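You operate a simulated robot arm through the tools that you are given. There is no shell and no other tool.

The job below is to be done with a simulated robot arm. You get a single attempt, and the scene is never put back.

TASK
Pack the white module in the trolley carton, strap it and park it.
Fine: module under the open flap, flap shut, strap tight before the brake is freed, roll it in, brake on again.

The check looks at the end state, three seconds after you hand in, the way a careful person would. Anything else that was tipped, shoved, dropped, spilled or broken makes it a failure.

THE ROBOT
A 7-joint arm with a two-finger parallel gripper, fixed in place. Base frame: the origin is at the foot of the arm, x ahead of it, y to its left, z up. Readings come in m, rad, newtons and seconds.
Its first joint turns from -2.897 to 2.897 rad. Payload 4.4 kg.
Tool frame: the origin (TCP) lies between the finger pads and is the grasp point; the fingertips stand 0.023 m ahead of it; z points along the fingers, y is the line along which they close. Largest opening 0.094 m; finger width 0.038, thickness 0.01; the body of the gripper, 0.054 by 0.096 m, starts 0.039 m behind the TCP.
Orientation is told as [roll, pitch, yaw] about the base's x, y, z axes, in that order, counted from this pose: with the fingers straight down and closing along the base's y, the tool's x points along the base's -x, its y along +y and its z along -z.

THE INTERFACE
- The arm moves only by the tool servo_tool. Its argument "rows" is a list of rows, each a list of 2 entries, a list of its own where there are three numbers: the shift along the tool's x, y, z in m, then the turn, a rotation vector about the tool's x, y, z in rad. In form: [[[dx, dy, dz], [wx, wy, wz]], ...]. A call has 1 to 20 rows; each row shifts and turns the commanded pose from where the row before left it, along the tool's axes as they then stand. "grip" is the gripper command, from -1 (shut) to 1 (fully open), values between in proportion, set as the call begins (left out, the last holds). A row lasts 0.2 s, in which the tool goes at most 0.05 m and 0.15 rad; a call with a longer step from one row to the next is refused whole, and so is a gripper value outside its range. A pose out of reach is approached as far as the arm can. The call stops where the force on the tool passes 60 N (or 10 N more than at its start, if that is more) or the arm is blocked; 0.2 s more then pass. Each finger travels about 0.072 m/s and halts on what it meets, pressing with about 30 N; the grip force reading is that of the motor and also rises with nothing between the fingers. The clock runs only during rows and for 0.2 s after the last one: add rows that do not move to give the fingers time. It gives the time, the measured TCP pose, the force on the tool (base axes), the opening and the grip force at its end, in the units of the frame above (readings bear some noise), with the torque about the TCP (base axes, N m) and any sound that the robot's microphone picked up.
- Cameras (640 x 400 px; columns grow to the right, rows downward): "scene" is fixed at [0.048, -0.4997, 1.0838]; the picture's right is [0.81, -0.59, 0.00], its down [-0.15, -0.21, -0.97] and it looks along [0.57, 0.78, -0.25] (base axes); focal length 312 px, centre (320, 200). "wrist" rides on the gripper at [0.086, 0.016, -0.074] in the tool frame; the picture's right is [-0.18, 0.98, 0.00], its down [-0.58, -0.11, -0.81] and it looks along [-0.79, -0.15, 0.59] (tool axes); focal length 243 px, centre (320, 200). There is no depth. A picture from a camera that has moved, and an enlarged one, comes with that camera's place and axes in the base frame and with its lens.
- snapshot(camera): a new picture of that camera. The clock stands still meanwhile.
- enlarge(camera, box): a new picture of the part [left, top, right, bottom] of that camera's present view, enlarged. The clock stands still meanwhile.
- finish_job(): hands the job in; it is judged then, once.

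Nothing tells you positions but the pictures and the camera data. Unless the task says otherwise, let go and move clear before handing in.

The tools are called after "Request:" by a JSON object that holds its "api" and its "payload". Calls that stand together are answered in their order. servo_tool: Moves the arm, as the interface text tells. Its arguments: {"type":"object","properties":{"rows":{"type":"array","items":{"type":"array"}},"grip":{"type":"number"}},"required":["rows"]} The other tools are called the same way: snapshot (camera) takes a picture; enlarge (camera, box) takes an enlarged picture of a part of a camera's view; finish_job () hands the job in.

At the start:

```text
time_s: 0.0
eef_pos: [0.6642, 0.0186, 1.1371]
tcp_rot: [-0.001, -0.002, 0.0]
contact_force: [-0.2, 0.1, -0.8]
ft_torque: [0.0, 0.03, -0.03]
gripper_width: 0.094
grip_force: 0.1
```

scene: 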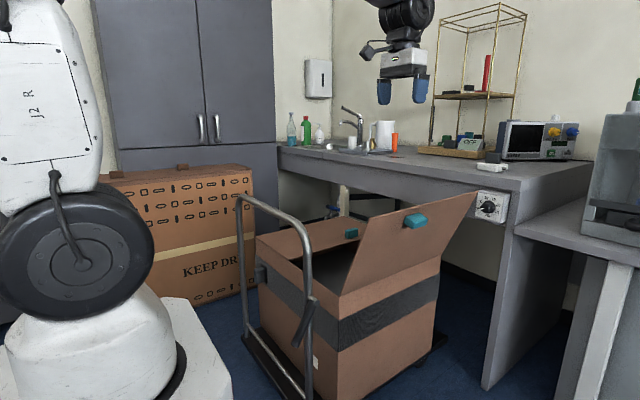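
wrist: 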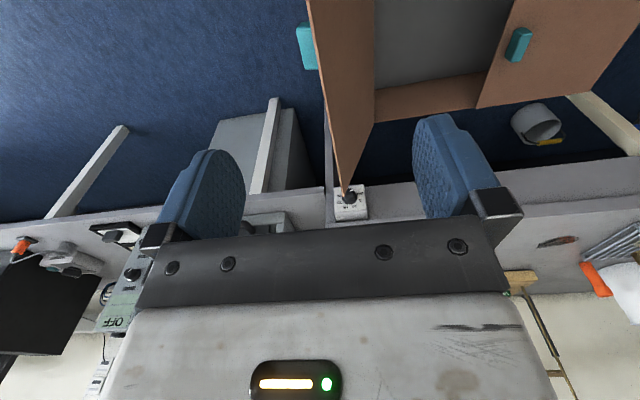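

I see a trolley with an open carton (flaps with teal tabs, a dark strap around it), a bench with a small white module near its edge, and the arm above. I'll look more closely before moving.

Request:
{"api": "enlarge", "payload": {"camera": "scene", "box": [220, 170, 480, 400]}}

Request:
{"api": "enlarge", "payload": {"camera": "scene", "box": [420, 80, 640, 240]}}

Request:
{"api": "enlarge", "payload": {"camera": "scene", "box": [260, 60, 440, 200]}}

Request:
{"api": "enlarge", "payload": {"camera": "wrist", "box": [280, 0, 640, 230]}}

```text
1.74 times, centred on (350, 285) of scene
camera zoom: at [0.048, -0.4997, 1.0838], right [0.81, -0.59, 0.0], down [-0.15, -0.21, -0.97], along [0.57, 0.78, -0.25], focal length 542 px, centre (268, 52)
```

zoom: 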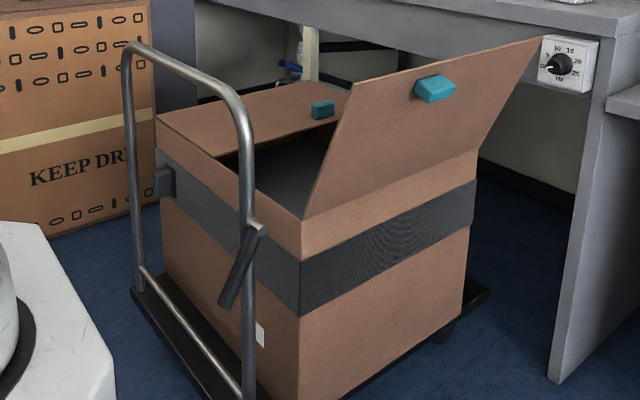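

```text
2.50 times, centred on (530, 160) of scene
camera zoom: at [0.048, -0.4997, 1.0838], right [0.81, -0.59, 0.0], down [-0.15, -0.21, -0.97], along [0.57, 0.78, -0.25], focal length 779 px, centre (-205, 300)
```

zoom: 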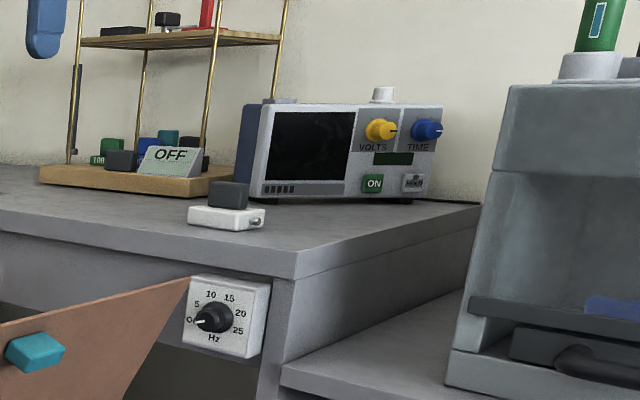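

```text
2.86 times, centred on (350, 130) of scene
camera zoom: at [0.048, -0.4997, 1.0838], right [0.81, -0.59, 0.0], down [-0.15, -0.21, -0.97], along [0.57, 0.78, -0.25], focal length 891 px, centre (234, 400)
```

zoom: 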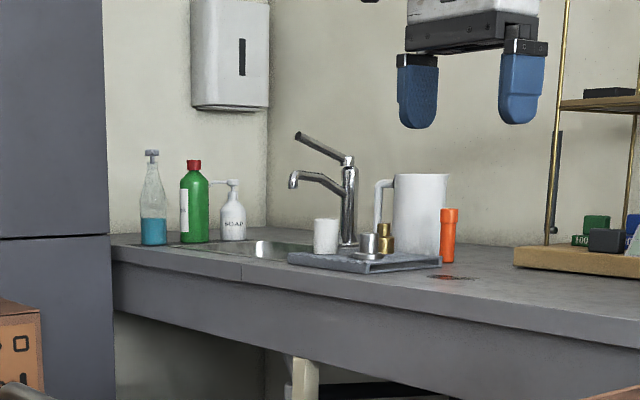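

```text
1.74 times, centred on (460, 115) of wrist
camera zoom: at [0.5776, 0.0347, 1.2126], right [0.18, 0.98, 0.0], down [0.58, -0.11, 0.81], along [0.79, -0.15, -0.59], focal length 422 px, centre (76, 348)
```

zoom: 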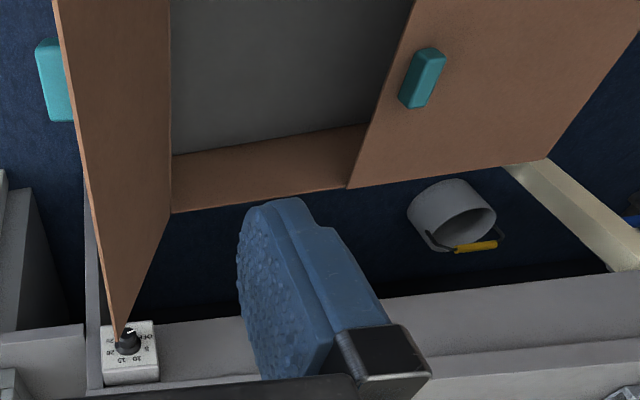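

The bench front is around x≈1.17, and the carton top is at z≈0.62 with one flap standing at y≈-0.03. I'll pitch the wrist to look at the bench before touching anything.

Request:
{"api": "servo_tool", "payload": {"rows": [[[0.03, 0, 0], [0, -0.15, 0]], [[0.03, 0, 0], [0, -0.15, 0]], [[0.03, 0, 0], [0, -0.15, 0]], [[0.03, 0, 0], [0, -0.15, 0]]]}}

Request:
{"api": "snapshot", "payload": {"camera": "wrist"}}

Request:
{"api": "snapshot", "payload": {"camera": "scene"}}

```text
time_s: 1.0
eef_pos: [0.5501, 0.0198, 1.1103]
tcp_rot: [0.002, -0.602, -0.001]
contact_force: [0.7, 0.5, 0.0]
ft_torque: [0.0, 0.01, -0.02]
gripper_width: 0.0938
grip_force: 0.1
```

```text
taken
camera wrist: at [0.436, 0.035, 1.1229], right [0.15, 0.98, 0.1], down [0.02, -0.11, 0.99], along [0.99, -0.15, -0.04], focal length 243 px, centre (320, 200)
```

wrist: 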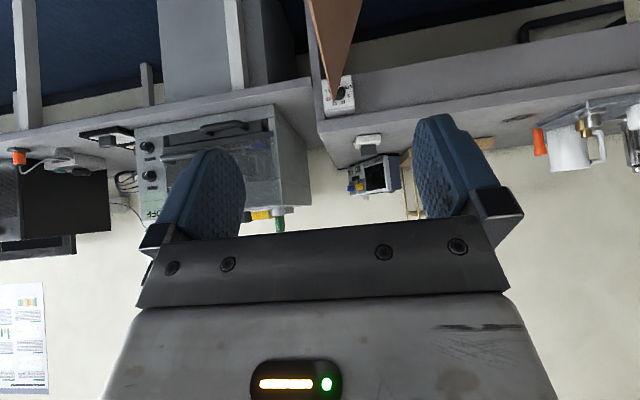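

```text
taken
```

scene: 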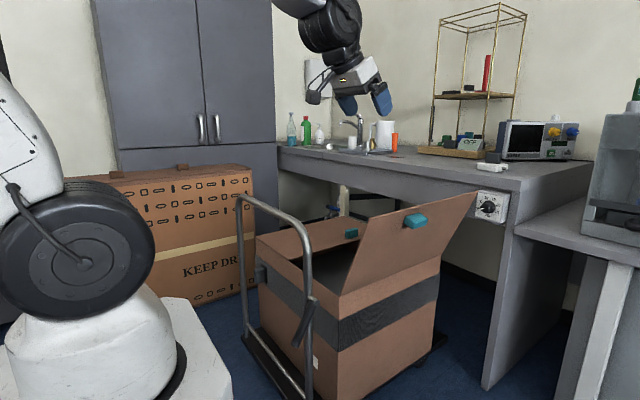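

Request:
{"api": "enlarge", "payload": {"camera": "wrist", "box": [300, 60, 500, 220]}}

Request:
{"api": "enlarge", "payload": {"camera": "wrist", "box": [0, 60, 320, 260]}}

Request:
{"api": "enlarge", "payload": {"camera": "scene", "box": [460, 130, 580, 230]}}

Request:
{"api": "enlarge", "payload": {"camera": "scene", "box": [0, 0, 320, 200]}}

```text
2.50 times, centred on (400, 140) of wrist
camera zoom: at [0.436, 0.035, 1.1229], right [0.15, 0.98, 0.1], down [0.02, -0.11, 0.99], along [0.99, -0.15, -0.04], focal length 606 px, centre (120, 350)
```

zoom: 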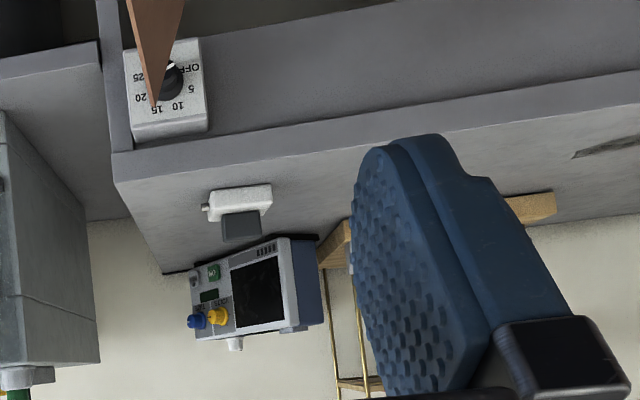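

```text
2.00 times, centred on (160, 160) of wrist
camera zoom: at [0.436, 0.035, 1.1229], right [0.15, 0.98, 0.1], down [0.02, -0.11, 0.99], along [0.99, -0.15, -0.04], focal length 485 px, centre (640, 280)
```

zoom: 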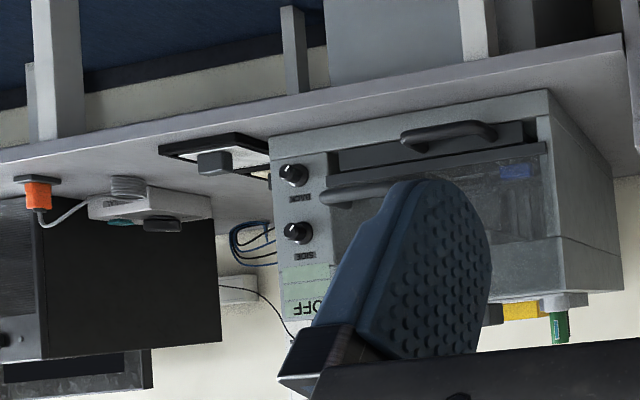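

```text
4.00 times, centred on (520, 180) of scene
camera zoom: at [0.048, -0.4997, 1.0838], right [0.81, -0.59, 0.0], down [-0.15, -0.21, -0.97], along [0.57, 0.78, -0.25], focal length 1247 px, centre (-480, 280)
```

zoom: 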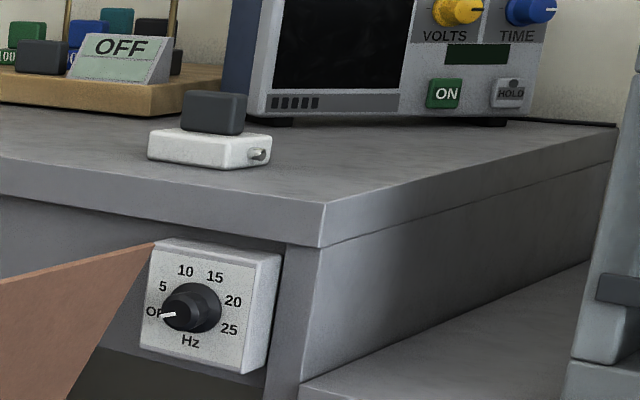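

```text
2.00 times, centred on (160, 100) of scene
camera zoom: at [0.048, -0.4997, 1.0838], right [0.81, -0.59, 0.0], down [-0.15, -0.21, -0.97], along [0.57, 0.78, -0.25], focal length 623 px, centre (640, 400)
```

zoom: 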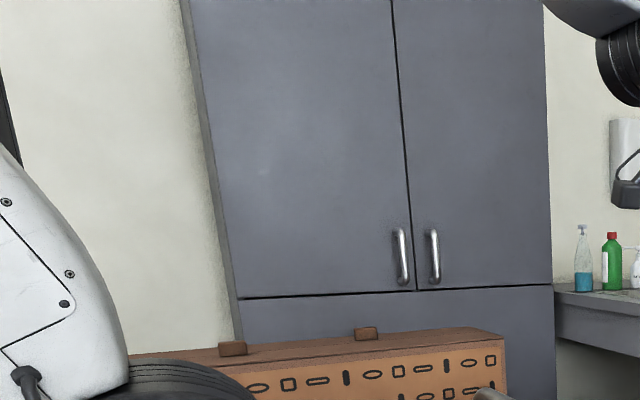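

The white box on the bench triangulates to about (1.34, 0.10, 0.89), which looks far for this arm, so I'll look around for other candidates before deciding. I'll turn the wrist to the right.

Request:
{"api": "servo_tool", "payload": {"rows": [[[0, 0, 0], [0.0849, 0, 0.1236]], [[0, 0, 0], [0.0849, 0, 0.1236]], [[0, 0, 0], [0.0849, 0, 0.1236]], [[0, 0, 0], [0.0849, 0, 0.1236]], [[0, 0, 0], [0.0849, 0, 0.1236]], [[0, 0, 0], [0.0849, 0, 0.1236]], [[0, 0, 0], [0.0849, 0, 0.1236]]]}}

Request:
{"api": "snapshot", "payload": {"camera": "wrist"}}

```text
time_s: 2.6
eef_pos: [0.5488, 0.0179, 1.112]
tcp_rot: [-0.002, -0.602, -1.051]
contact_force: [0.0, 0.7, 0.5]
ft_torque: [0.01, 0.01, -0.01]
gripper_width: 0.094
grip_force: 0.1
```

```text
taken
camera wrist: at [0.5065, 0.1248, 1.1241], right [0.93, 0.36, 0.1], down [-0.08, -0.07, 0.99], along [0.36, -0.93, -0.04], focal length 243 px, centre (320, 200)
```

wrist: 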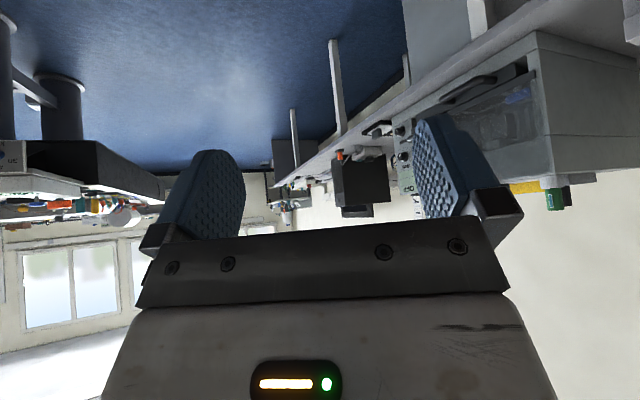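

I see a side bench along +x and another cart or bench toward -x. I'll zoom in on both and then look further around.

Request:
{"api": "enlarge", "payload": {"camera": "wrist", "box": [0, 100, 200, 260]}}

Request:
{"api": "enlarge", "payload": {"camera": "wrist", "box": [260, 90, 440, 240]}}

Request:
{"api": "servo_tool", "payload": {"rows": [[[0, 0, 0], [0.0849, 0, 0.1236]], [[0, 0, 0], [0.0849, 0, 0.1236]], [[0, 0, 0], [0.0849, 0, 0.1236]], [[0, 0, 0], [0.0849, 0, 0.1236]], [[0, 0, 0], [0.0849, 0, 0.1236]], [[0, 0, 0], [0.0849, 0, 0.1236]]]}}

Request:
{"api": "snapshot", "payload": {"camera": "wrist"}}

```text
2.50 times, centred on (100, 180) of wrist
camera zoom: at [0.5065, 0.1248, 1.1241], right [0.93, 0.36, 0.1], down [-0.08, -0.07, 0.99], along [0.36, -0.93, -0.04], focal length 606 px, centre (870, 250)
```

zoom: 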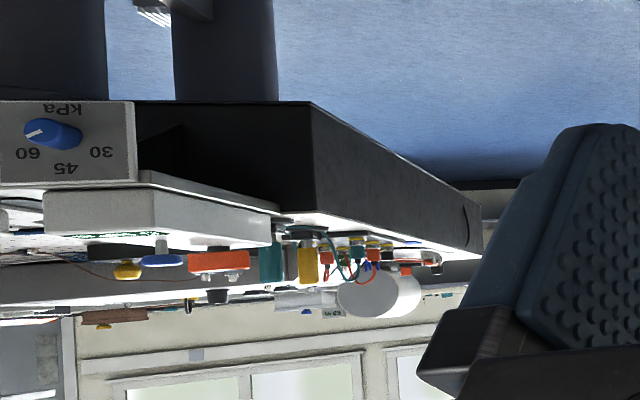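

```text
2.67 times, centred on (350, 165) of wrist
camera zoom: at [0.5065, 0.1248, 1.1241], right [0.93, 0.36, 0.1], down [-0.08, -0.07, 0.99], along [0.36, -0.93, -0.04], focal length 647 px, centre (240, 293)
```

zoom: 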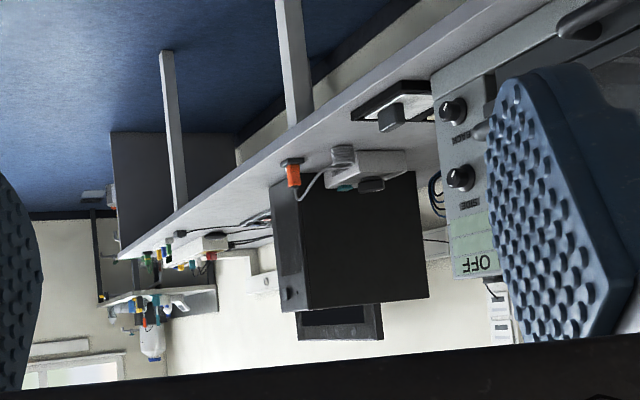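

```text
time_s: 4.0
eef_pos: [0.5486, 0.02, 1.1116]
tcp_rot: [-0.002, -0.602, -1.95]
contact_force: [-0.1, 0.1, 0.6]
ft_torque: [0.02, -0.01, 0.04]
gripper_width: 0.0939
grip_force: 0.1
```

```text
taken
camera wrist: at [0.6057, 0.118, 1.124], right [0.86, -0.51, 0.1], down [-0.11, 0.02, 0.99], along [-0.5, -0.86, -0.04], focal length 243 px, centre (320, 200)
```

wrist: 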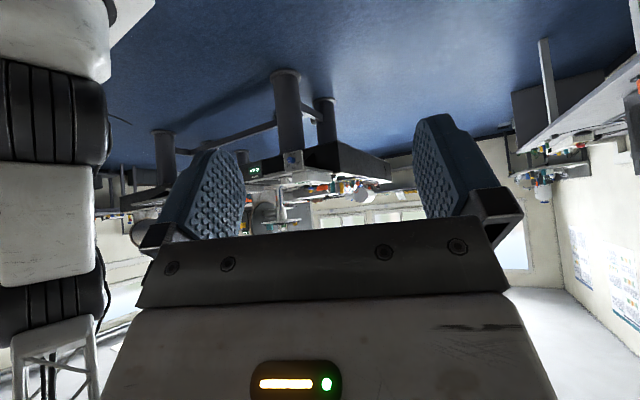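

A dark optical table stands behind and to the right. I'll zoom in on what lies on it.

Request:
{"api": "enlarge", "payload": {"camera": "wrist", "box": [100, 120, 400, 250]}}

Request:
{"api": "enlarge", "payload": {"camera": "wrist", "box": [480, 60, 640, 220]}}

Request:
{"api": "enlarge", "payload": {"camera": "wrist", "box": [0, 120, 200, 340]}}

```text
2.13 times, centred on (250, 185) of wrist
camera zoom: at [0.6057, 0.118, 1.124], right [0.86, -0.51, 0.1], down [-0.11, 0.02, 0.99], along [-0.5, -0.86, -0.04], focal length 518 px, centre (469, 232)
```

zoom: 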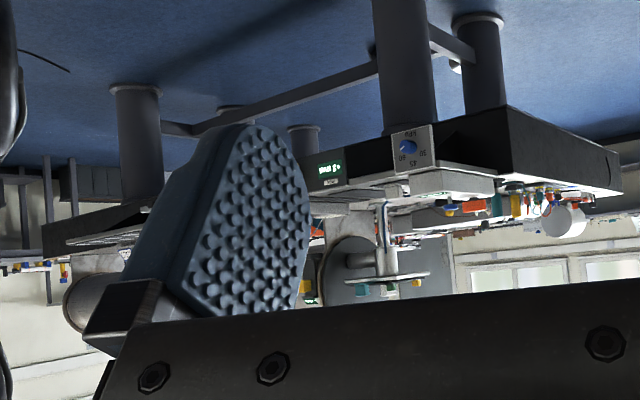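

```text
2.50 times, centred on (560, 140) of wrist
camera zoom: at [0.6057, 0.118, 1.124], right [0.86, -0.51, 0.1], down [-0.11, 0.02, 0.99], along [-0.5, -0.86, -0.04], focal length 606 px, centre (-280, 350)
```

zoom: 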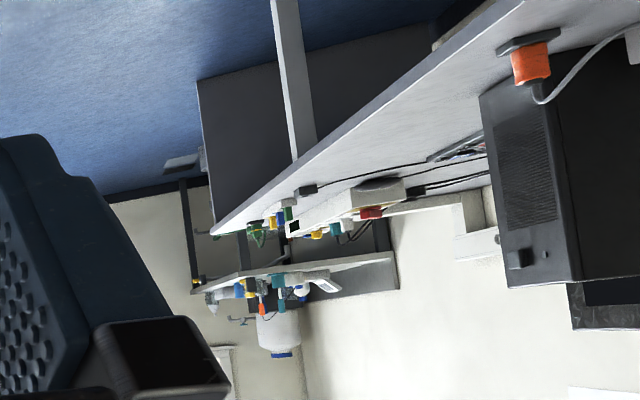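

```text
1.82 times, centred on (100, 230) of wrist
camera zoom: at [0.6057, 0.118, 1.124], right [0.86, -0.51, 0.1], down [-0.11, 0.02, 0.99], along [-0.5, -0.86, -0.04], focal length 441 px, centre (720, 146)
```

zoom: 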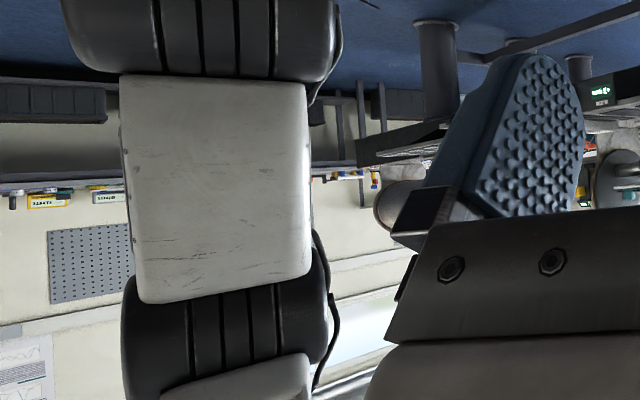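

Nothing reachable lies on that side. I'll swing back and look to the left (+y) side.

Request:
{"api": "servo_tool", "payload": {"rows": [[[0, 0, 0], [-0.0849, 0, -0.1236]], [[0, 0, 0], [-0.0849, 0, -0.1236]], [[0, 0, 0], [-0.0849, 0, -0.1236]], [[0, 0, 0], [-0.0849, 0, -0.1236]], [[0, 0, 0], [-0.0849, 0, -0.1236]], [[0, 0, 0], [-0.0849, 0, -0.1236]], [[0, 0, 0], [-0.0849, 0, -0.1236]], [[0, 0, 0], [-0.0849, 0, -0.1236]], [[0, 0, 0], [-0.0849, 0, -0.1236]], [[0, 0, 0], [-0.0849, 0, -0.1236]], [[0, 0, 0], [-0.0849, 0, -0.1236]], [[0, 0, 0], [-0.0849, 0, -0.1236]], [[0, 0, 0], [-0.0849, 0, -0.1236]], [[0, 0, 0], [-0.0849, 0, -0.1236]], [[0, 0, 0], [-0.0849, 0, -0.1236]], [[0, 0, 0], [-0.0849, 0, -0.1236]], [[0, 0, 0], [-0.0849, 0, -0.1236]], [[0, 0, 0], [-0.0849, 0, -0.1236]], [[0, 0, 0], [-0.0849, 0, -0.1236]], [[0, 0, 0], [-0.0849, 0, -0.1236]]]}}

Request:
{"api": "snapshot", "payload": {"camera": "wrist"}}

```text
time_s: 8.2
eef_pos: [0.5494, 0.0199, 1.1113]
tcp_rot: [0.001, -0.599, 1.052]
contact_force: [-0.3, 0.0, 0.0]
ft_torque: [0.04, 0.0, 0.0]
gripper_width: 0.094
grip_force: 0.0
```

```text
taken
camera wrist: at [0.4785, -0.0715, 1.1245], right [-0.78, 0.62, 0.11], down [0.11, -0.03, 0.99], along [0.62, 0.78, -0.04], focal length 243 px, centre (320, 200)
```

wrist: 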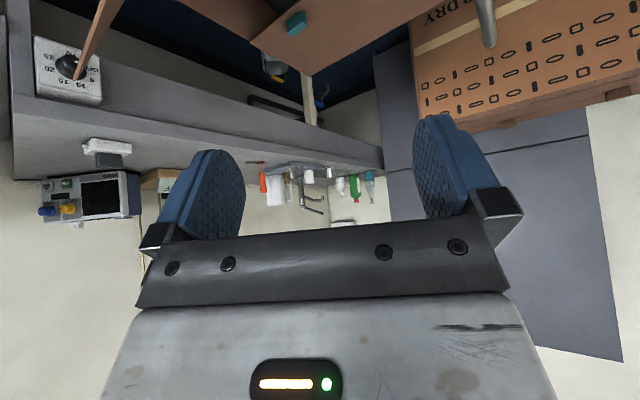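

I'll zoom in on the white box and on the carton from here.

Request:
{"api": "enlarge", "payload": {"camera": "wrist", "box": [20, 30, 180, 230]}}

Request:
{"api": "enlarge", "payload": {"camera": "wrist", "box": [200, 0, 440, 150]}}

```text
2.00 times, centred on (100, 130) of wrist
camera zoom: at [0.4785, -0.0715, 1.1245], right [-0.78, 0.62, 0.11], down [0.11, -0.03, 0.99], along [0.62, 0.78, -0.04], focal length 485 px, centre (760, 340)
```

zoom: 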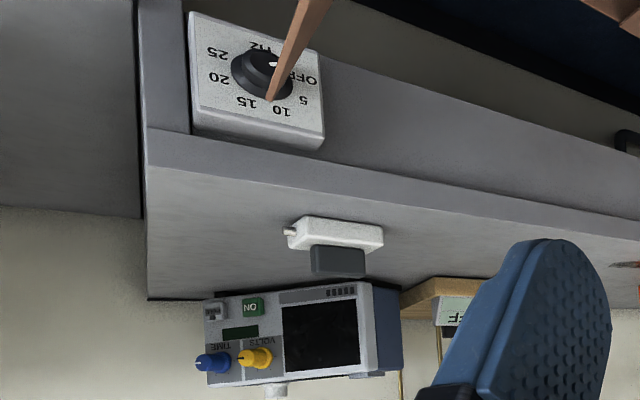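

```text
2.67 times, centred on (320, 75) of wrist
camera zoom: at [0.4785, -0.0715, 1.1245], right [-0.78, 0.62, 0.11], down [0.11, -0.03, 0.99], along [0.62, 0.78, -0.04], focal length 647 px, centre (320, 533)
```

zoom: 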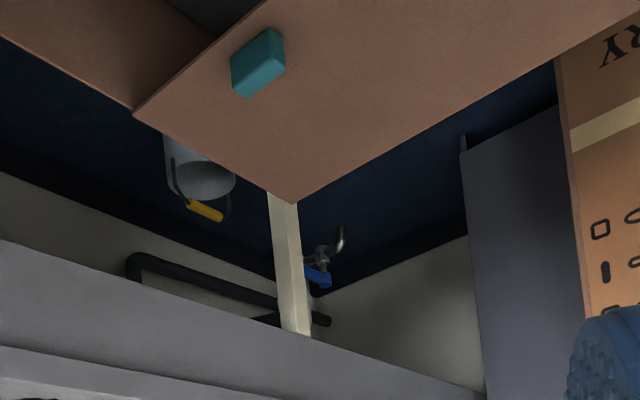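

I keep getting about (1.34, 0.095, 0.89) for the white box on the bench. I'll keep scanning to the left and behind the arm for other white modules before I test reach.

Request:
{"api": "servo_tool", "payload": {"rows": [[[0, 0, 0], [0, 0.12, 0]], [[0, 0, 0], [0, 0.12, 0]], [[0, 0, 0], [0, 0.12, 0]], [[0, 0, 0], [0, 0.12, 0]], [[0, 0, 0], [0, 0.12, 0]]]}}

Request:
{"api": "snapshot", "payload": {"camera": "wrist"}}

Request:
{"api": "servo_tool", "payload": {"rows": [[[0, 0, 0], [0, 0, -0.14]], [[0, 0, 0], [0, 0, -0.14]], [[0, 0, 0], [0, 0, -0.14]], [[0, 0, 0], [0, 0, -0.14]], [[0, 0, 0], [0, 0, -0.14]], [[0, 0, 0], [0, 0, -0.14]], [[0, 0, 0], [0, 0, -0.14]]]}}

Request:
{"api": "snapshot", "payload": {"camera": "wrist"}}

```text
time_s: 9.4
eef_pos: [0.5494, 0.0196, 1.1116]
tcp_rot: [0.002, 0.002, 1.048]
contact_force: [0.2, -0.5, 0.1]
ft_torque: [-0.02, -0.02, 0.01]
gripper_width: 0.0941
grip_force: 0.0
```

```text
taken
camera wrist: at [0.4914, -0.0484, 1.1866], right [-0.76, 0.65, 0.0], down [0.39, 0.45, 0.81], along [0.52, 0.61, -0.59], focal length 243 px, centre (320, 200)
```

wrist: 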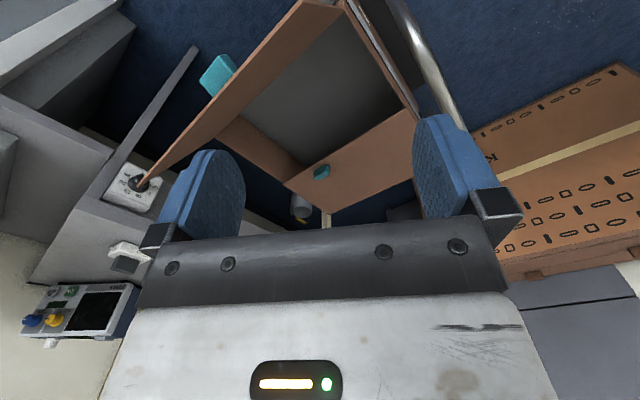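

```text
time_s: 11.0
eef_pos: [0.5501, 0.0194, 1.1108]
tcp_rot: [0.001, -0.001, 2.033]
contact_force: [0.4, -0.1, 0.8]
ft_torque: [-0.02, 0.0, 0.0]
gripper_width: 0.094
grip_force: 0.1
```

```text
taken
camera wrist: at [0.5731, -0.066, 1.1863], right [-0.96, -0.27, 0.0], down [-0.16, 0.57, 0.81], along [-0.22, 0.78, -0.59], focal length 243 px, centre (320, 200)
```

wrist: 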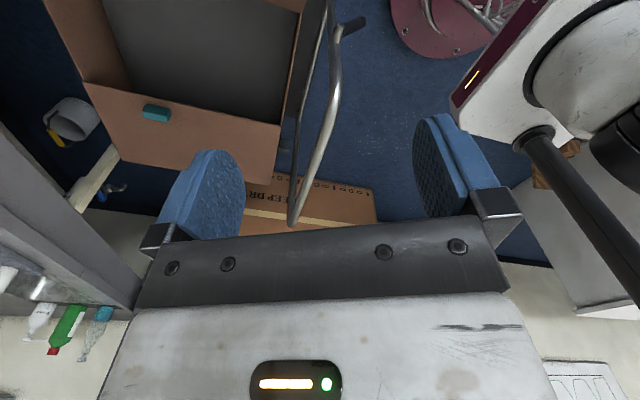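

I notice a maroon round object near the robot's foot and the trolley handle with a dark lever. I'll zoom in on both.

Request:
{"api": "enlarge", "payload": {"camera": "wrist", "box": [280, 0, 640, 220]}}

Request:
{"api": "enlarge", "payload": {"camera": "wrist", "box": [40, 0, 400, 230]}}

```text
1.78 times, centred on (460, 110) of wrist
camera zoom: at [0.5731, -0.066, 1.1863], right [-0.96, -0.27, 0.0], down [-0.16, 0.57, 0.81], along [-0.22, 0.78, -0.59], focal length 431 px, centre (71, 360)
```

zoom: 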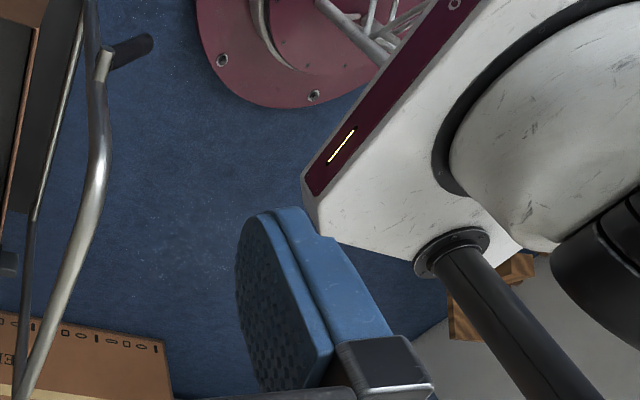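

```text
1.74 times, centred on (220, 115) of wrist
camera zoom: at [0.5731, -0.066, 1.1863], right [-0.96, -0.27, 0.0], down [-0.16, 0.57, 0.81], along [-0.22, 0.78, -0.59], focal length 422 px, centre (494, 348)
```

zoom: 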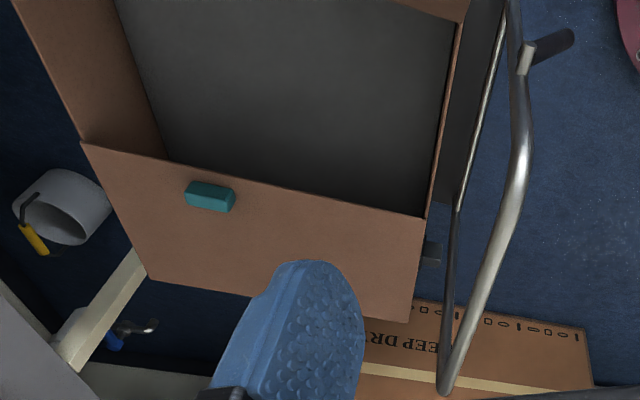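

I'll straighten the wrist and test how far the arm can extend toward the bench at a safe height.

Request:
{"api": "servo_tool", "payload": {"rows": [[[0, 0, 0], [0, 0, 0.145]], [[0, 0, 0], [0, 0, 0.145]], [[0, 0, 0], [0, 0, 0.145]], [[0, 0, 0], [0, 0, 0.145]], [[0, 0, 0], [0, 0, 0.145]], [[0, 0, 0], [0, 0, 0.145]], [[0, 0, 0], [0, 0, 0.145]], [[0, 0, 0], [0, 0, 0.145]], [[0, 0, 0], [0, 0, 0.145]], [[0, 0, 0], [0, 0, 0.145]], [[0, 0, 0], [0, 0, 0.145]], [[0, 0, 0], [0, 0, 0.145]], [[0, 0, 0], [0, 0, 0.145]], [[0, 0, 0], [0, 0, 0.148]]]}}

Request:
{"api": "servo_tool", "payload": {"rows": [[[-0.05, 0.005, 0], [0, 0, 0]], [[-0.05, 0.005, 0], [0, 0, 0]], [[-0.05, 0.005, 0], [0, 0, 0]], [[-0.05, 0.005, 0], [0, 0, 0]], [[-0.05, 0.005, 0], [0, 0, 0]], [[-0.05, 0.005, 0], [0, 0, 0]], [[-0.05, 0.005, 0], [0, 0, 0]], [[-0.05, 0.005, 0], [0, 0, 0]], [[-0.05, 0.005, 0], [0, 0, 0]]]}}

Request:
{"api": "snapshot", "payload": {"camera": "scene"}}

Request:
{"api": "snapshot", "payload": {"camera": "wrist"}}

```text
time_s: 14.0
eef_pos: [0.5495, 0.0188, 1.1112]
tcp_rot: [0.0, 0.004, -0.006]
contact_force: [0.0, 0.4, 0.2]
ft_torque: [0.03, -0.03, -0.03]
gripper_width: 0.0942
grip_force: 0.0
```

```text
refused: row 1 steps farther than a row can; nothing moved
```

```text
taken
```

scene: 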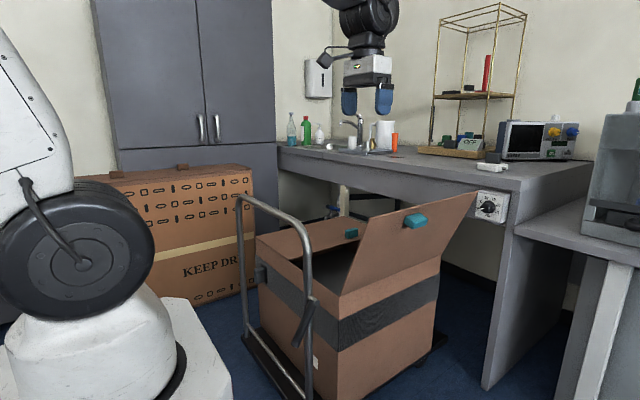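

```text
taken
camera wrist: at [0.4627, 0.0351, 1.1863], right [0.19, 0.98, 0.0], down [0.58, -0.11, 0.81], along [0.79, -0.15, -0.59], focal length 243 px, centre (320, 200)
```

wrist: 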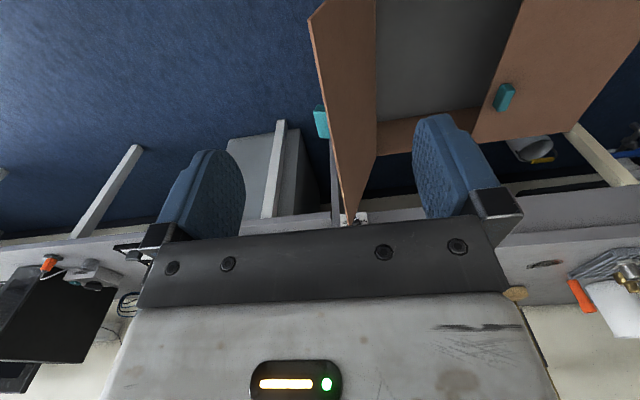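

The move was refused for step length. I'll retry with slightly shorter steps.

Request:
{"api": "servo_tool", "payload": {"rows": [[[-0.049, 0.005, 0], [0, 0, 0]], [[-0.049, 0.005, 0], [0, 0, 0]], [[-0.049, 0.005, 0], [0, 0, 0]], [[-0.049, 0.005, 0], [0, 0, 0]], [[-0.049, 0.005, 0], [0, 0, 0]], [[-0.049, 0.005, 0], [0, 0, 0]], [[-0.049, 0.005, 0], [0, 0, 0]], [[-0.049, 0.005, 0], [0, 0, 0]], [[-0.049, 0.005, 0], [0, 0, 0]]]}}

Request:
{"api": "snapshot", "payload": {"camera": "scene"}}

Request:
{"api": "snapshot", "payload": {"camera": "wrist"}}

```text
time_s: 16.0
eef_pos: [0.9899, 0.0629, 1.115]
tcp_rot: [0.002, -0.001, -0.006]
contact_force: [-0.2, -0.2, 0.9]
ft_torque: [0.03, -0.02, -0.01]
gripper_width: 0.0941
grip_force: 0.1
```

```text
taken
```

scene: 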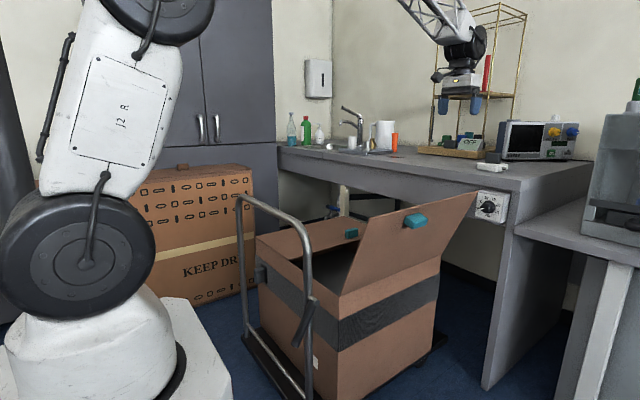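

```text
taken
camera wrist: at [0.903, 0.0802, 1.1897], right [0.19, 0.98, 0.0], down [0.58, -0.11, 0.81], along [0.79, -0.15, -0.59], focal length 243 px, centre (320, 200)
```

wrist: 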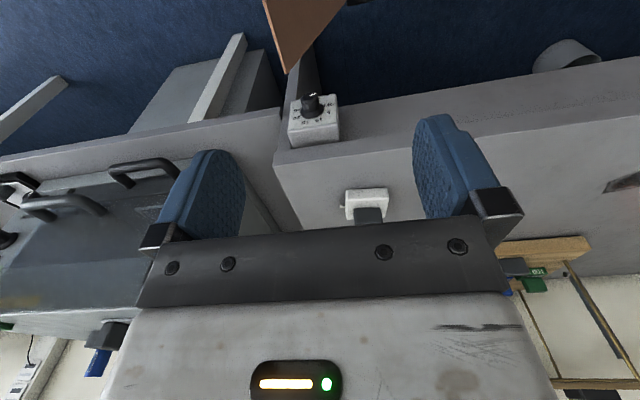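

The arm is longer than feared and reaches x=0.99 easily. I'll keep extending at the same height toward a point above the white box.

Request:
{"api": "servo_tool", "payload": {"rows": [[[-0.045, 0.004, 0], [0, 0, 0]], [[-0.045, 0.004, 0], [0, 0, 0]], [[-0.045, 0.004, 0], [0, 0, 0]], [[-0.045, 0.004, 0], [0, 0, 0]], [[-0.045, 0.004, 0], [0, 0, 0]]]}}

Request:
{"api": "snapshot", "payload": {"camera": "scene"}}

Request:
{"api": "snapshot", "payload": {"camera": "wrist"}}

```text
time_s: 17.2
eef_pos: [1.2161, 0.0794, 1.1037]
tcp_rot: [0.001, 0.006, -0.007]
contact_force: [0.4, -0.7, -1.9]
ft_torque: [-0.01, -0.02, 0.02]
gripper_width: 0.0939
grip_force: 0.1
```

```text
taken
```

scene: 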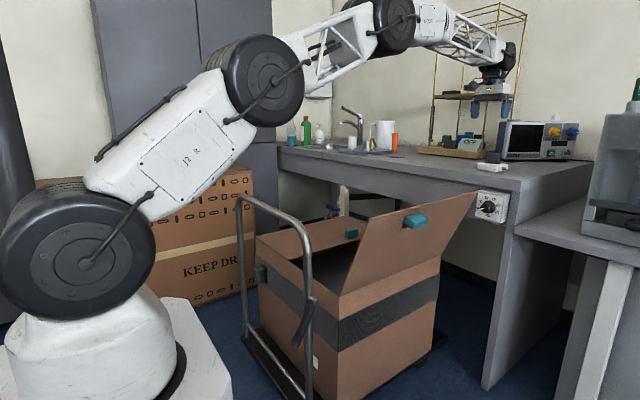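

```text
taken
camera wrist: at [1.1291, 0.0952, 1.1796], right [0.19, 0.98, 0.0], down [0.59, -0.11, 0.8], along [0.79, -0.15, -0.6], focal length 243 px, centre (320, 200)
```

wrist: 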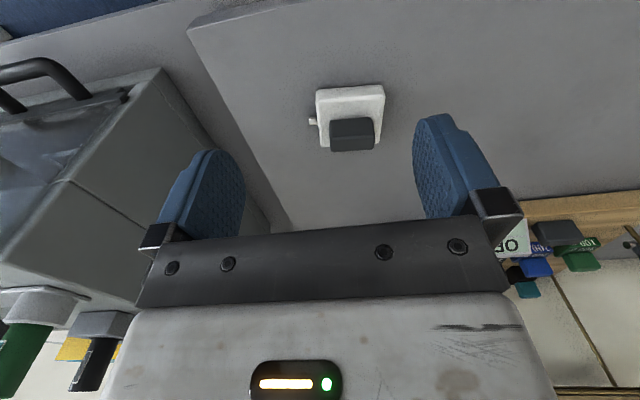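

The arm reaches the bench area and the white box with its dark grip is plainly visible now. I'll zoom in for an accurate position and orientation.

Request:
{"api": "enlarge", "payload": {"camera": "wrist", "box": [280, 60, 440, 180]}}

Request:
{"api": "enlarge", "payload": {"camera": "scene", "box": [460, 130, 540, 190]}}

```text
3.33 times, centred on (360, 120) of wrist
camera zoom: at [1.1291, 0.0952, 1.1796], right [0.19, 0.98, 0.0], down [0.59, -0.11, 0.8], along [0.79, -0.15, -0.6], focal length 809 px, centre (187, 467)
```

zoom: 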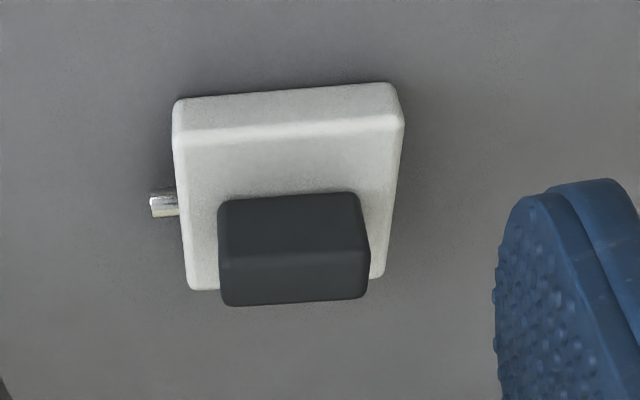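

```text
6.67 times, centred on (500, 160) of scene
camera zoom: at [0.048, -0.4997, 1.0838], right [0.81, -0.59, 0.0], down [-0.15, -0.21, -0.97], along [0.57, 0.78, -0.25], focal length 2078 px, centre (-880, 467)
```

zoom: 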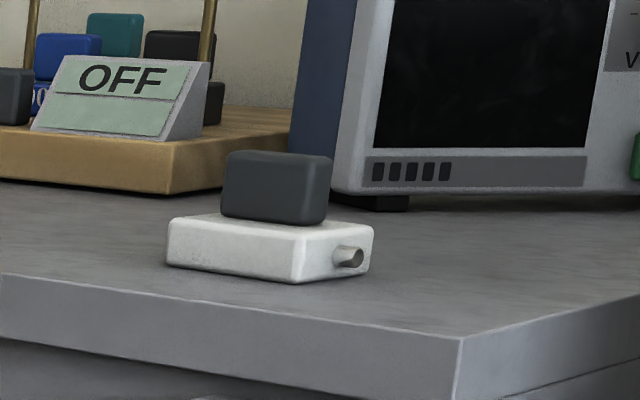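

The box sits at about (1.34, 0.098), turned roughly -0.1 rad, with bench top ~0.874, slab top ~0.905 and grip block ~0.905–0.943. I'll hover above it next.

Request:
{"api": "servo_tool", "payload": {"rows": [[[-0.031, 0.0045, 0.016], [0, 0, 0]], [[-0.031, 0.0045, 0.016], [0, 0, 0]], [[-0.031, 0.0045, 0.016], [0, 0, 0]], [[-0.031, 0.0045, 0.016], [0, 0, 0]], [[0, 0, 0], [0, 0, 0.094]], [[0, 0, 0], [0, 0, 0]]]}}

Request:
{"api": "snapshot", "payload": {"camera": "wrist"}}

Request:
{"api": "enlarge", "payload": {"camera": "scene", "box": [420, 60, 580, 190]}}

```text
time_s: 18.6
eef_pos: [1.284, 0.0925, 1.0545]
tcp_rot: [0.001, 0.0, -0.1]
contact_force: [-0.4, -1.1, 0.3]
ft_torque: [0.02, 0.02, -0.03]
gripper_width: 0.0941
grip_force: 0.0
out of reach, approached as far as the arm can: row 3, 4
```

```text
taken
camera wrist: at [1.1987, 0.1164, 1.1298], right [0.28, 0.96, 0.0], down [0.57, -0.17, 0.81], along [0.77, -0.23, -0.59], focal length 243 px, centre (320, 200)
```

wrist: 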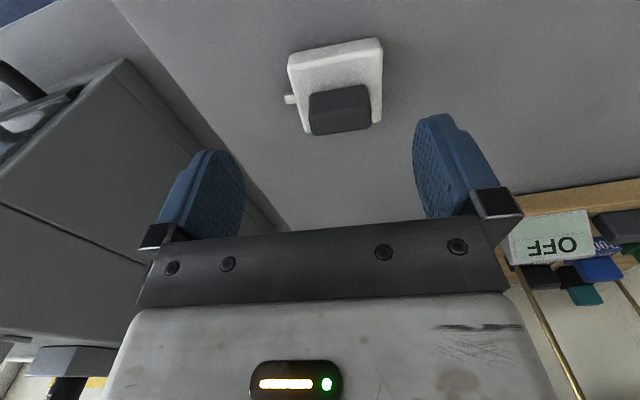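

```text
3.08 times, centred on (500, 125) of scene
camera zoom: at [0.048, -0.4997, 1.0838], right [0.81, -0.59, 0.0], down [-0.15, -0.21, -0.97], along [0.57, 0.78, -0.25], focal length 959 px, centre (-234, 431)
```

zoom: 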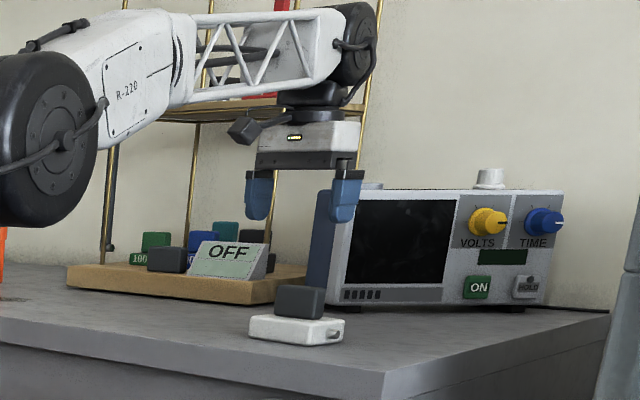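

Tool-down reach stops at x≈1.284, so I'll tilt the fingers forward by 0.3 rad to gain the remaining centimetres.

Request:
{"api": "servo_tool", "payload": {"rows": [[[0, 0, 0], [0, -0.1, 0]], [[0, 0, 0], [0, -0.1, 0]], [[0, 0, 0], [0, -0.1, 0]], [[0, 0, 0], [0, 0, 0]]]}}

Request:
{"api": "snapshot", "payload": {"camera": "wrist"}}

```text
time_s: 19.6
eef_pos: [1.2828, 0.0936, 1.0555]
tcp_rot: [0.001, -0.3, -0.1]
contact_force: [0.3, -0.5, -0.7]
ft_torque: [0.01, 0.0, 0.0]
gripper_width: 0.094
grip_force: 0.1
```

```text
taken
camera wrist: at [1.1801, 0.1184, 1.1008], right [0.27, 0.96, 0.06], down [0.3, -0.14, 0.94], along [0.91, -0.24, -0.33], focal length 243 px, centre (320, 200)
```

wrist: 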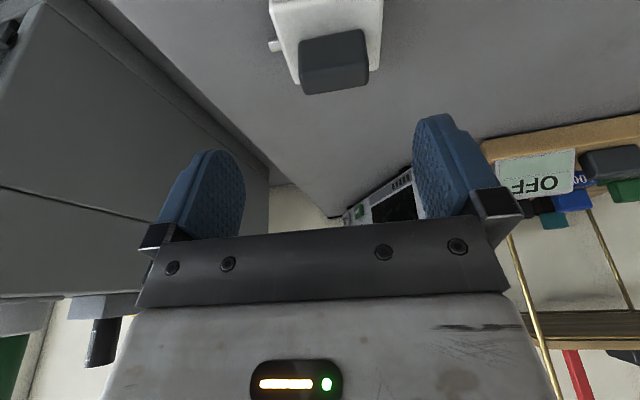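

The commanded pose follows the reachable one. I'll zoom in to re-measure the block before descending.

Request:
{"api": "enlarge", "payload": {"camera": "wrist", "box": [240, 0, 400, 110]}}

```text
3.64 times, centred on (320, 55) of wrist
camera zoom: at [1.1801, 0.1184, 1.1008], right [0.27, 0.96, 0.06], down [0.3, -0.14, 0.94], along [0.91, -0.24, -0.33], focal length 882 px, centre (320, 727)
```

zoom: 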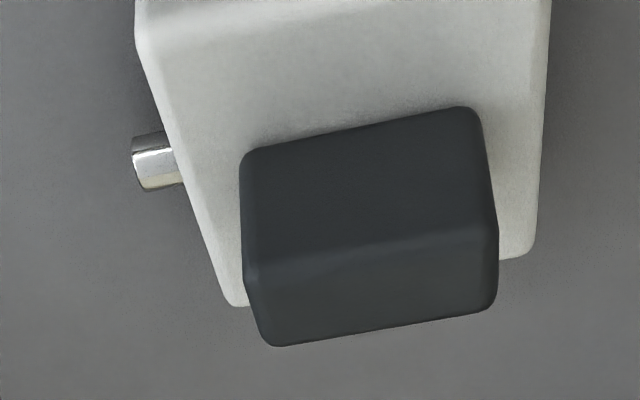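

Block measured at x 1.32–1.35, y≈0.097, z 0.907–0.943, yaw -0.10. I'll move above it first.

Request:
{"api": "servo_tool", "payload": {"rows": [[[-0.016, 0.00425, 0.0337], [0, 0, 0]], [[-0.016, 0.00425, 0.0337], [0, 0, 0]], [[0, 0, 0], [0, 0, 0]]]}}

Request:
{"api": "snapshot", "payload": {"camera": "wrist"}}

Request:
{"api": "enlarge", "payload": {"camera": "scene", "box": [440, 80, 560, 190]}}

```text
time_s: 20.4
eef_pos: [1.3363, 0.0948, 0.9998]
tcp_rot: [-0.001, -0.301, -0.1]
contact_force: [-1.5, -1.0, -0.3]
ft_torque: [0.01, -0.03, -0.02]
gripper_width: 0.0941
grip_force: 0.0
```

```text
taken
camera wrist: at [1.2334, 0.1211, 1.0467], right [0.27, 0.96, 0.05], down [0.31, -0.14, 0.94], along [0.91, -0.24, -0.33], focal length 243 px, centre (320, 200)
```

wrist: 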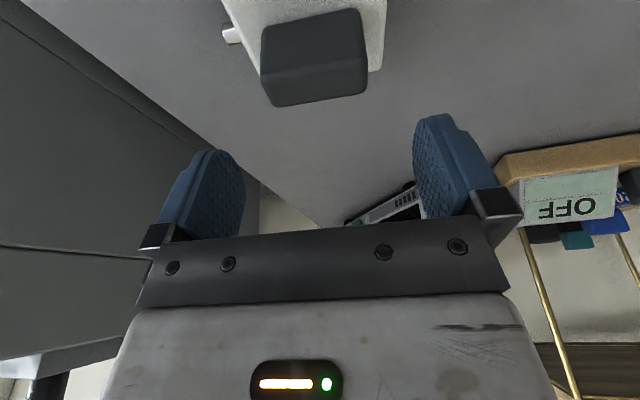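

```text
3.64 times, centred on (500, 135) of scene
camera zoom: at [0.048, -0.4997, 1.0838], right [0.81, -0.59, 0.0], down [-0.15, -0.21, -0.97], along [0.57, 0.78, -0.25], focal length 1134 px, centre (-334, 436)
```

zoom: 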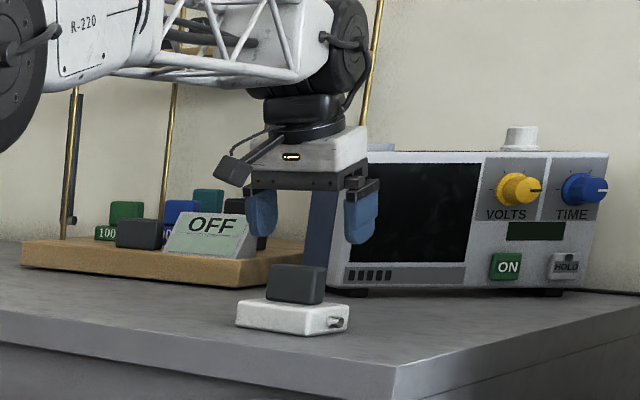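

Request:
{"api": "enlarge", "payload": {"camera": "wrist", "box": [200, 0, 440, 150]}}

```text
2.67 times, centred on (320, 75) of wrist
camera zoom: at [1.2334, 0.1211, 1.0467], right [0.27, 0.96, 0.05], down [0.31, -0.14, 0.94], along [0.91, -0.24, -0.33], focal length 647 px, centre (320, 533)
```

zoom: 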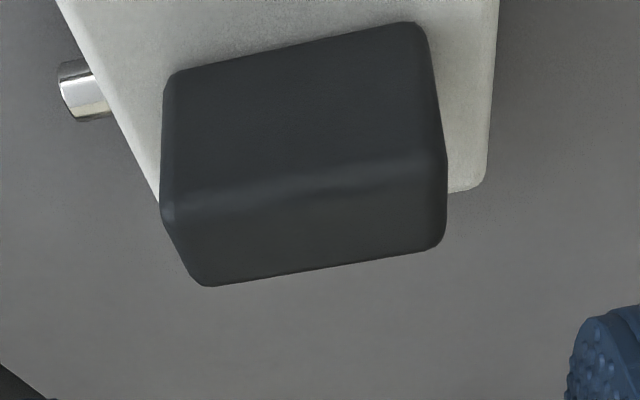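

The numbers agree with the last measurement. I'm descending straight down to z≈0.938 around the grip block.

Request:
{"api": "servo_tool", "payload": {"rows": [[[0.0049, 0.0004, 0.0148], [0, 0, 0]], [[0.0049, 0.0004, 0.0148], [0, 0, 0]], [[0.0049, 0.0004, 0.0148], [0, 0, 0]], [[0.0049, 0.0004, 0.0148], [0, 0, 0]], [[0, 0, 0], [0, 0, 0]]]}}

Request:
{"api": "snapshot", "payload": {"camera": "wrist"}}

Request:
{"api": "enlarge", "payload": {"camera": "scene", "box": [440, 80, 560, 190]}}

```text
time_s: 21.6
eef_pos: [1.334, 0.0977, 0.9377]
tcp_rot: [0.0, -0.298, -0.1]
contact_force: [1.0, -0.1, -1.0]
ft_torque: [-0.02, -0.01, 0.0]
gripper_width: 0.0941
grip_force: 0.1
```

```text
taken
camera wrist: at [1.2309, 0.1231, 0.9832], right [0.27, 0.96, 0.06], down [0.31, -0.14, 0.94], along [0.91, -0.24, -0.33], focal length 243 px, centre (320, 200)
```

wrist: 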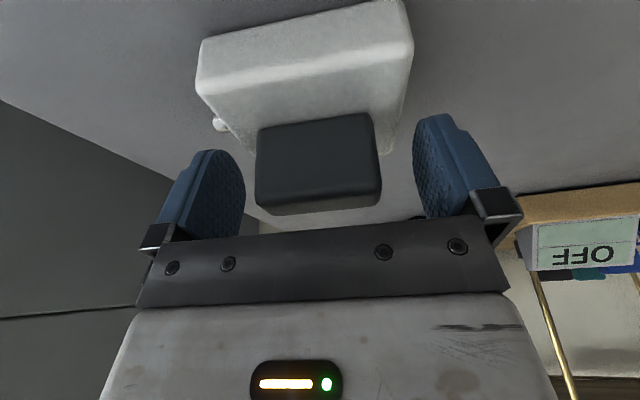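

```text
3.64 times, centred on (500, 135) of scene
camera zoom: at [0.048, -0.4997, 1.0838], right [0.81, -0.59, 0.0], down [-0.15, -0.21, -0.97], along [0.57, 0.78, -0.25], focal length 1134 px, centre (-334, 436)
```

zoom: 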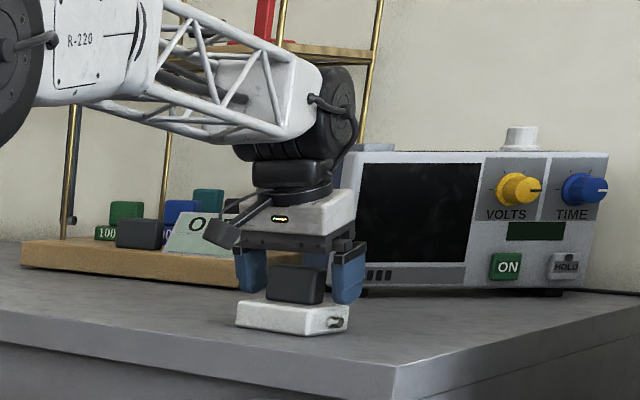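

The block sits between the fingers. I'll close the gripper.

Request:
{"api": "servo_tool", "payload": {"rows": [[[0, 0, 0], [0, 0, 0]], [[0, 0, 0], [0, 0, 0]], [[0, 0, 0], [0, 0, 0]], [[0, 0, 0], [0, 0, 0]]], "grip": -1}}

Request:
{"api": "snapshot", "payload": {"camera": "wrist"}}

```text
time_s: 22.6
eef_pos: [1.3335, 0.0971, 0.9373]
tcp_rot: [0.0, -0.299, -0.098]
contact_force: [-0.3, -0.4, 0.3]
ft_torque: [0.0, -0.01, 0.01]
gripper_width: 0.0846
grip_force: 30.3
```

```text
taken
camera wrist: at [1.231, 0.123, 0.9832], right [0.27, 0.96, 0.06], down [0.31, -0.14, 0.94], along [0.91, -0.24, -0.33], focal length 243 px, centre (320, 200)
```

wrist: 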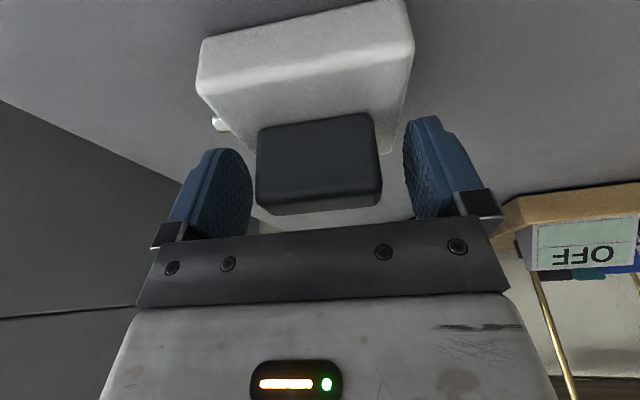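

The fingers halted at 0.0846 m with 30 N, wider than the block should be. I'll look closely at what they're touching.

Request:
{"api": "enlarge", "payload": {"camera": "wrist", "box": [150, 80, 470, 260]}}

Request:
{"api": "enlarge", "payload": {"camera": "scene", "box": [470, 130, 530, 180]}}

```text
2.00 times, centred on (310, 170) of wrist
camera zoom: at [1.231, 0.123, 0.9832], right [0.27, 0.96, 0.06], down [0.31, -0.14, 0.94], along [0.91, -0.24, -0.33], focal length 485 px, centre (340, 260)
```

zoom: 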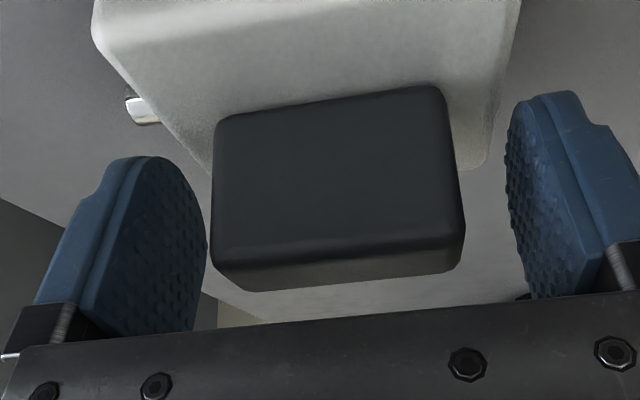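

```text
8.00 times, centred on (500, 155) of scene
camera zoom: at [0.048, -0.4997, 1.0838], right [0.81, -0.59, 0.0], down [-0.15, -0.21, -0.97], along [0.57, 0.78, -0.25], focal length 2494 px, centre (-1120, 560)
```

zoom: 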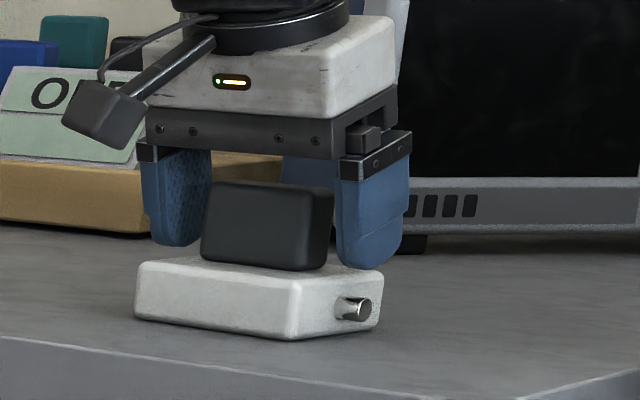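

The fingertips seem to be catching the white slab's edges (slab ≈0.085 wide) rather than the block. I'll open, rise about 12 mm and close again on the block.

Request:
{"api": "servo_tool", "payload": {"rows": [[[0, 0, 0], [0, 0, 0]], [[0, 0, 0], [0, 0, 0]], [[-0.0035, 0, -0.0115], [0, 0, 0]], [[0, 0, 0], [0, 0, 0]]], "grip": 1}}

Request:
{"api": "enlarge", "payload": {"camera": "scene", "box": [470, 130, 530, 180]}}

Request:
{"api": "enlarge", "payload": {"camera": "wrist", "box": [150, 80, 470, 260]}}

```text
time_s: 23.6
eef_pos: [1.3349, 0.0966, 0.948]
tcp_rot: [0.0, -0.298, -0.099]
contact_force: [0.1, 0.8, 0.2]
ft_torque: [0.01, 0.0, 0.02]
gripper_width: 0.0942
grip_force: 0.1
```

```text
8.00 times, centred on (500, 155) of scene
camera zoom: at [0.048, -0.4997, 1.0838], right [0.81, -0.59, 0.0], down [-0.15, -0.21, -0.97], along [0.57, 0.78, -0.25], focal length 2494 px, centre (-1120, 560)
```

zoom: 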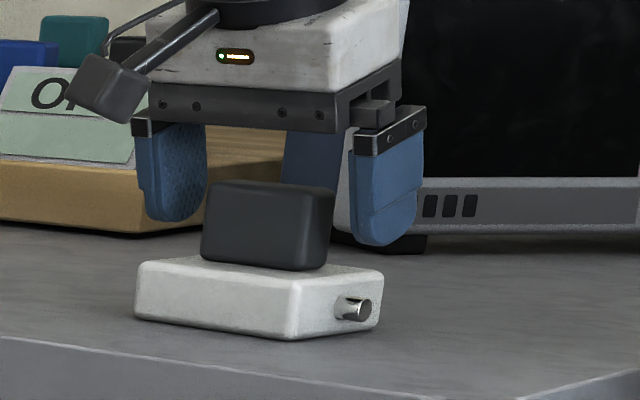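

```text
2.00 times, centred on (310, 170) of wrist
camera zoom: at [1.2312, 0.1231, 0.9952], right [0.27, 0.96, 0.06], down [0.31, -0.14, 0.94], along [0.91, -0.24, -0.33], focal length 485 px, centre (340, 260)
```

zoom: 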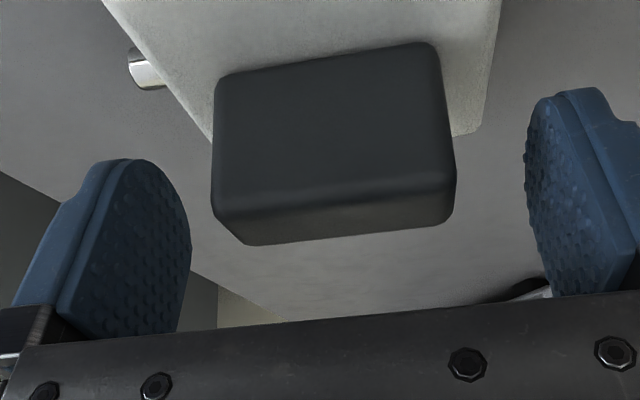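

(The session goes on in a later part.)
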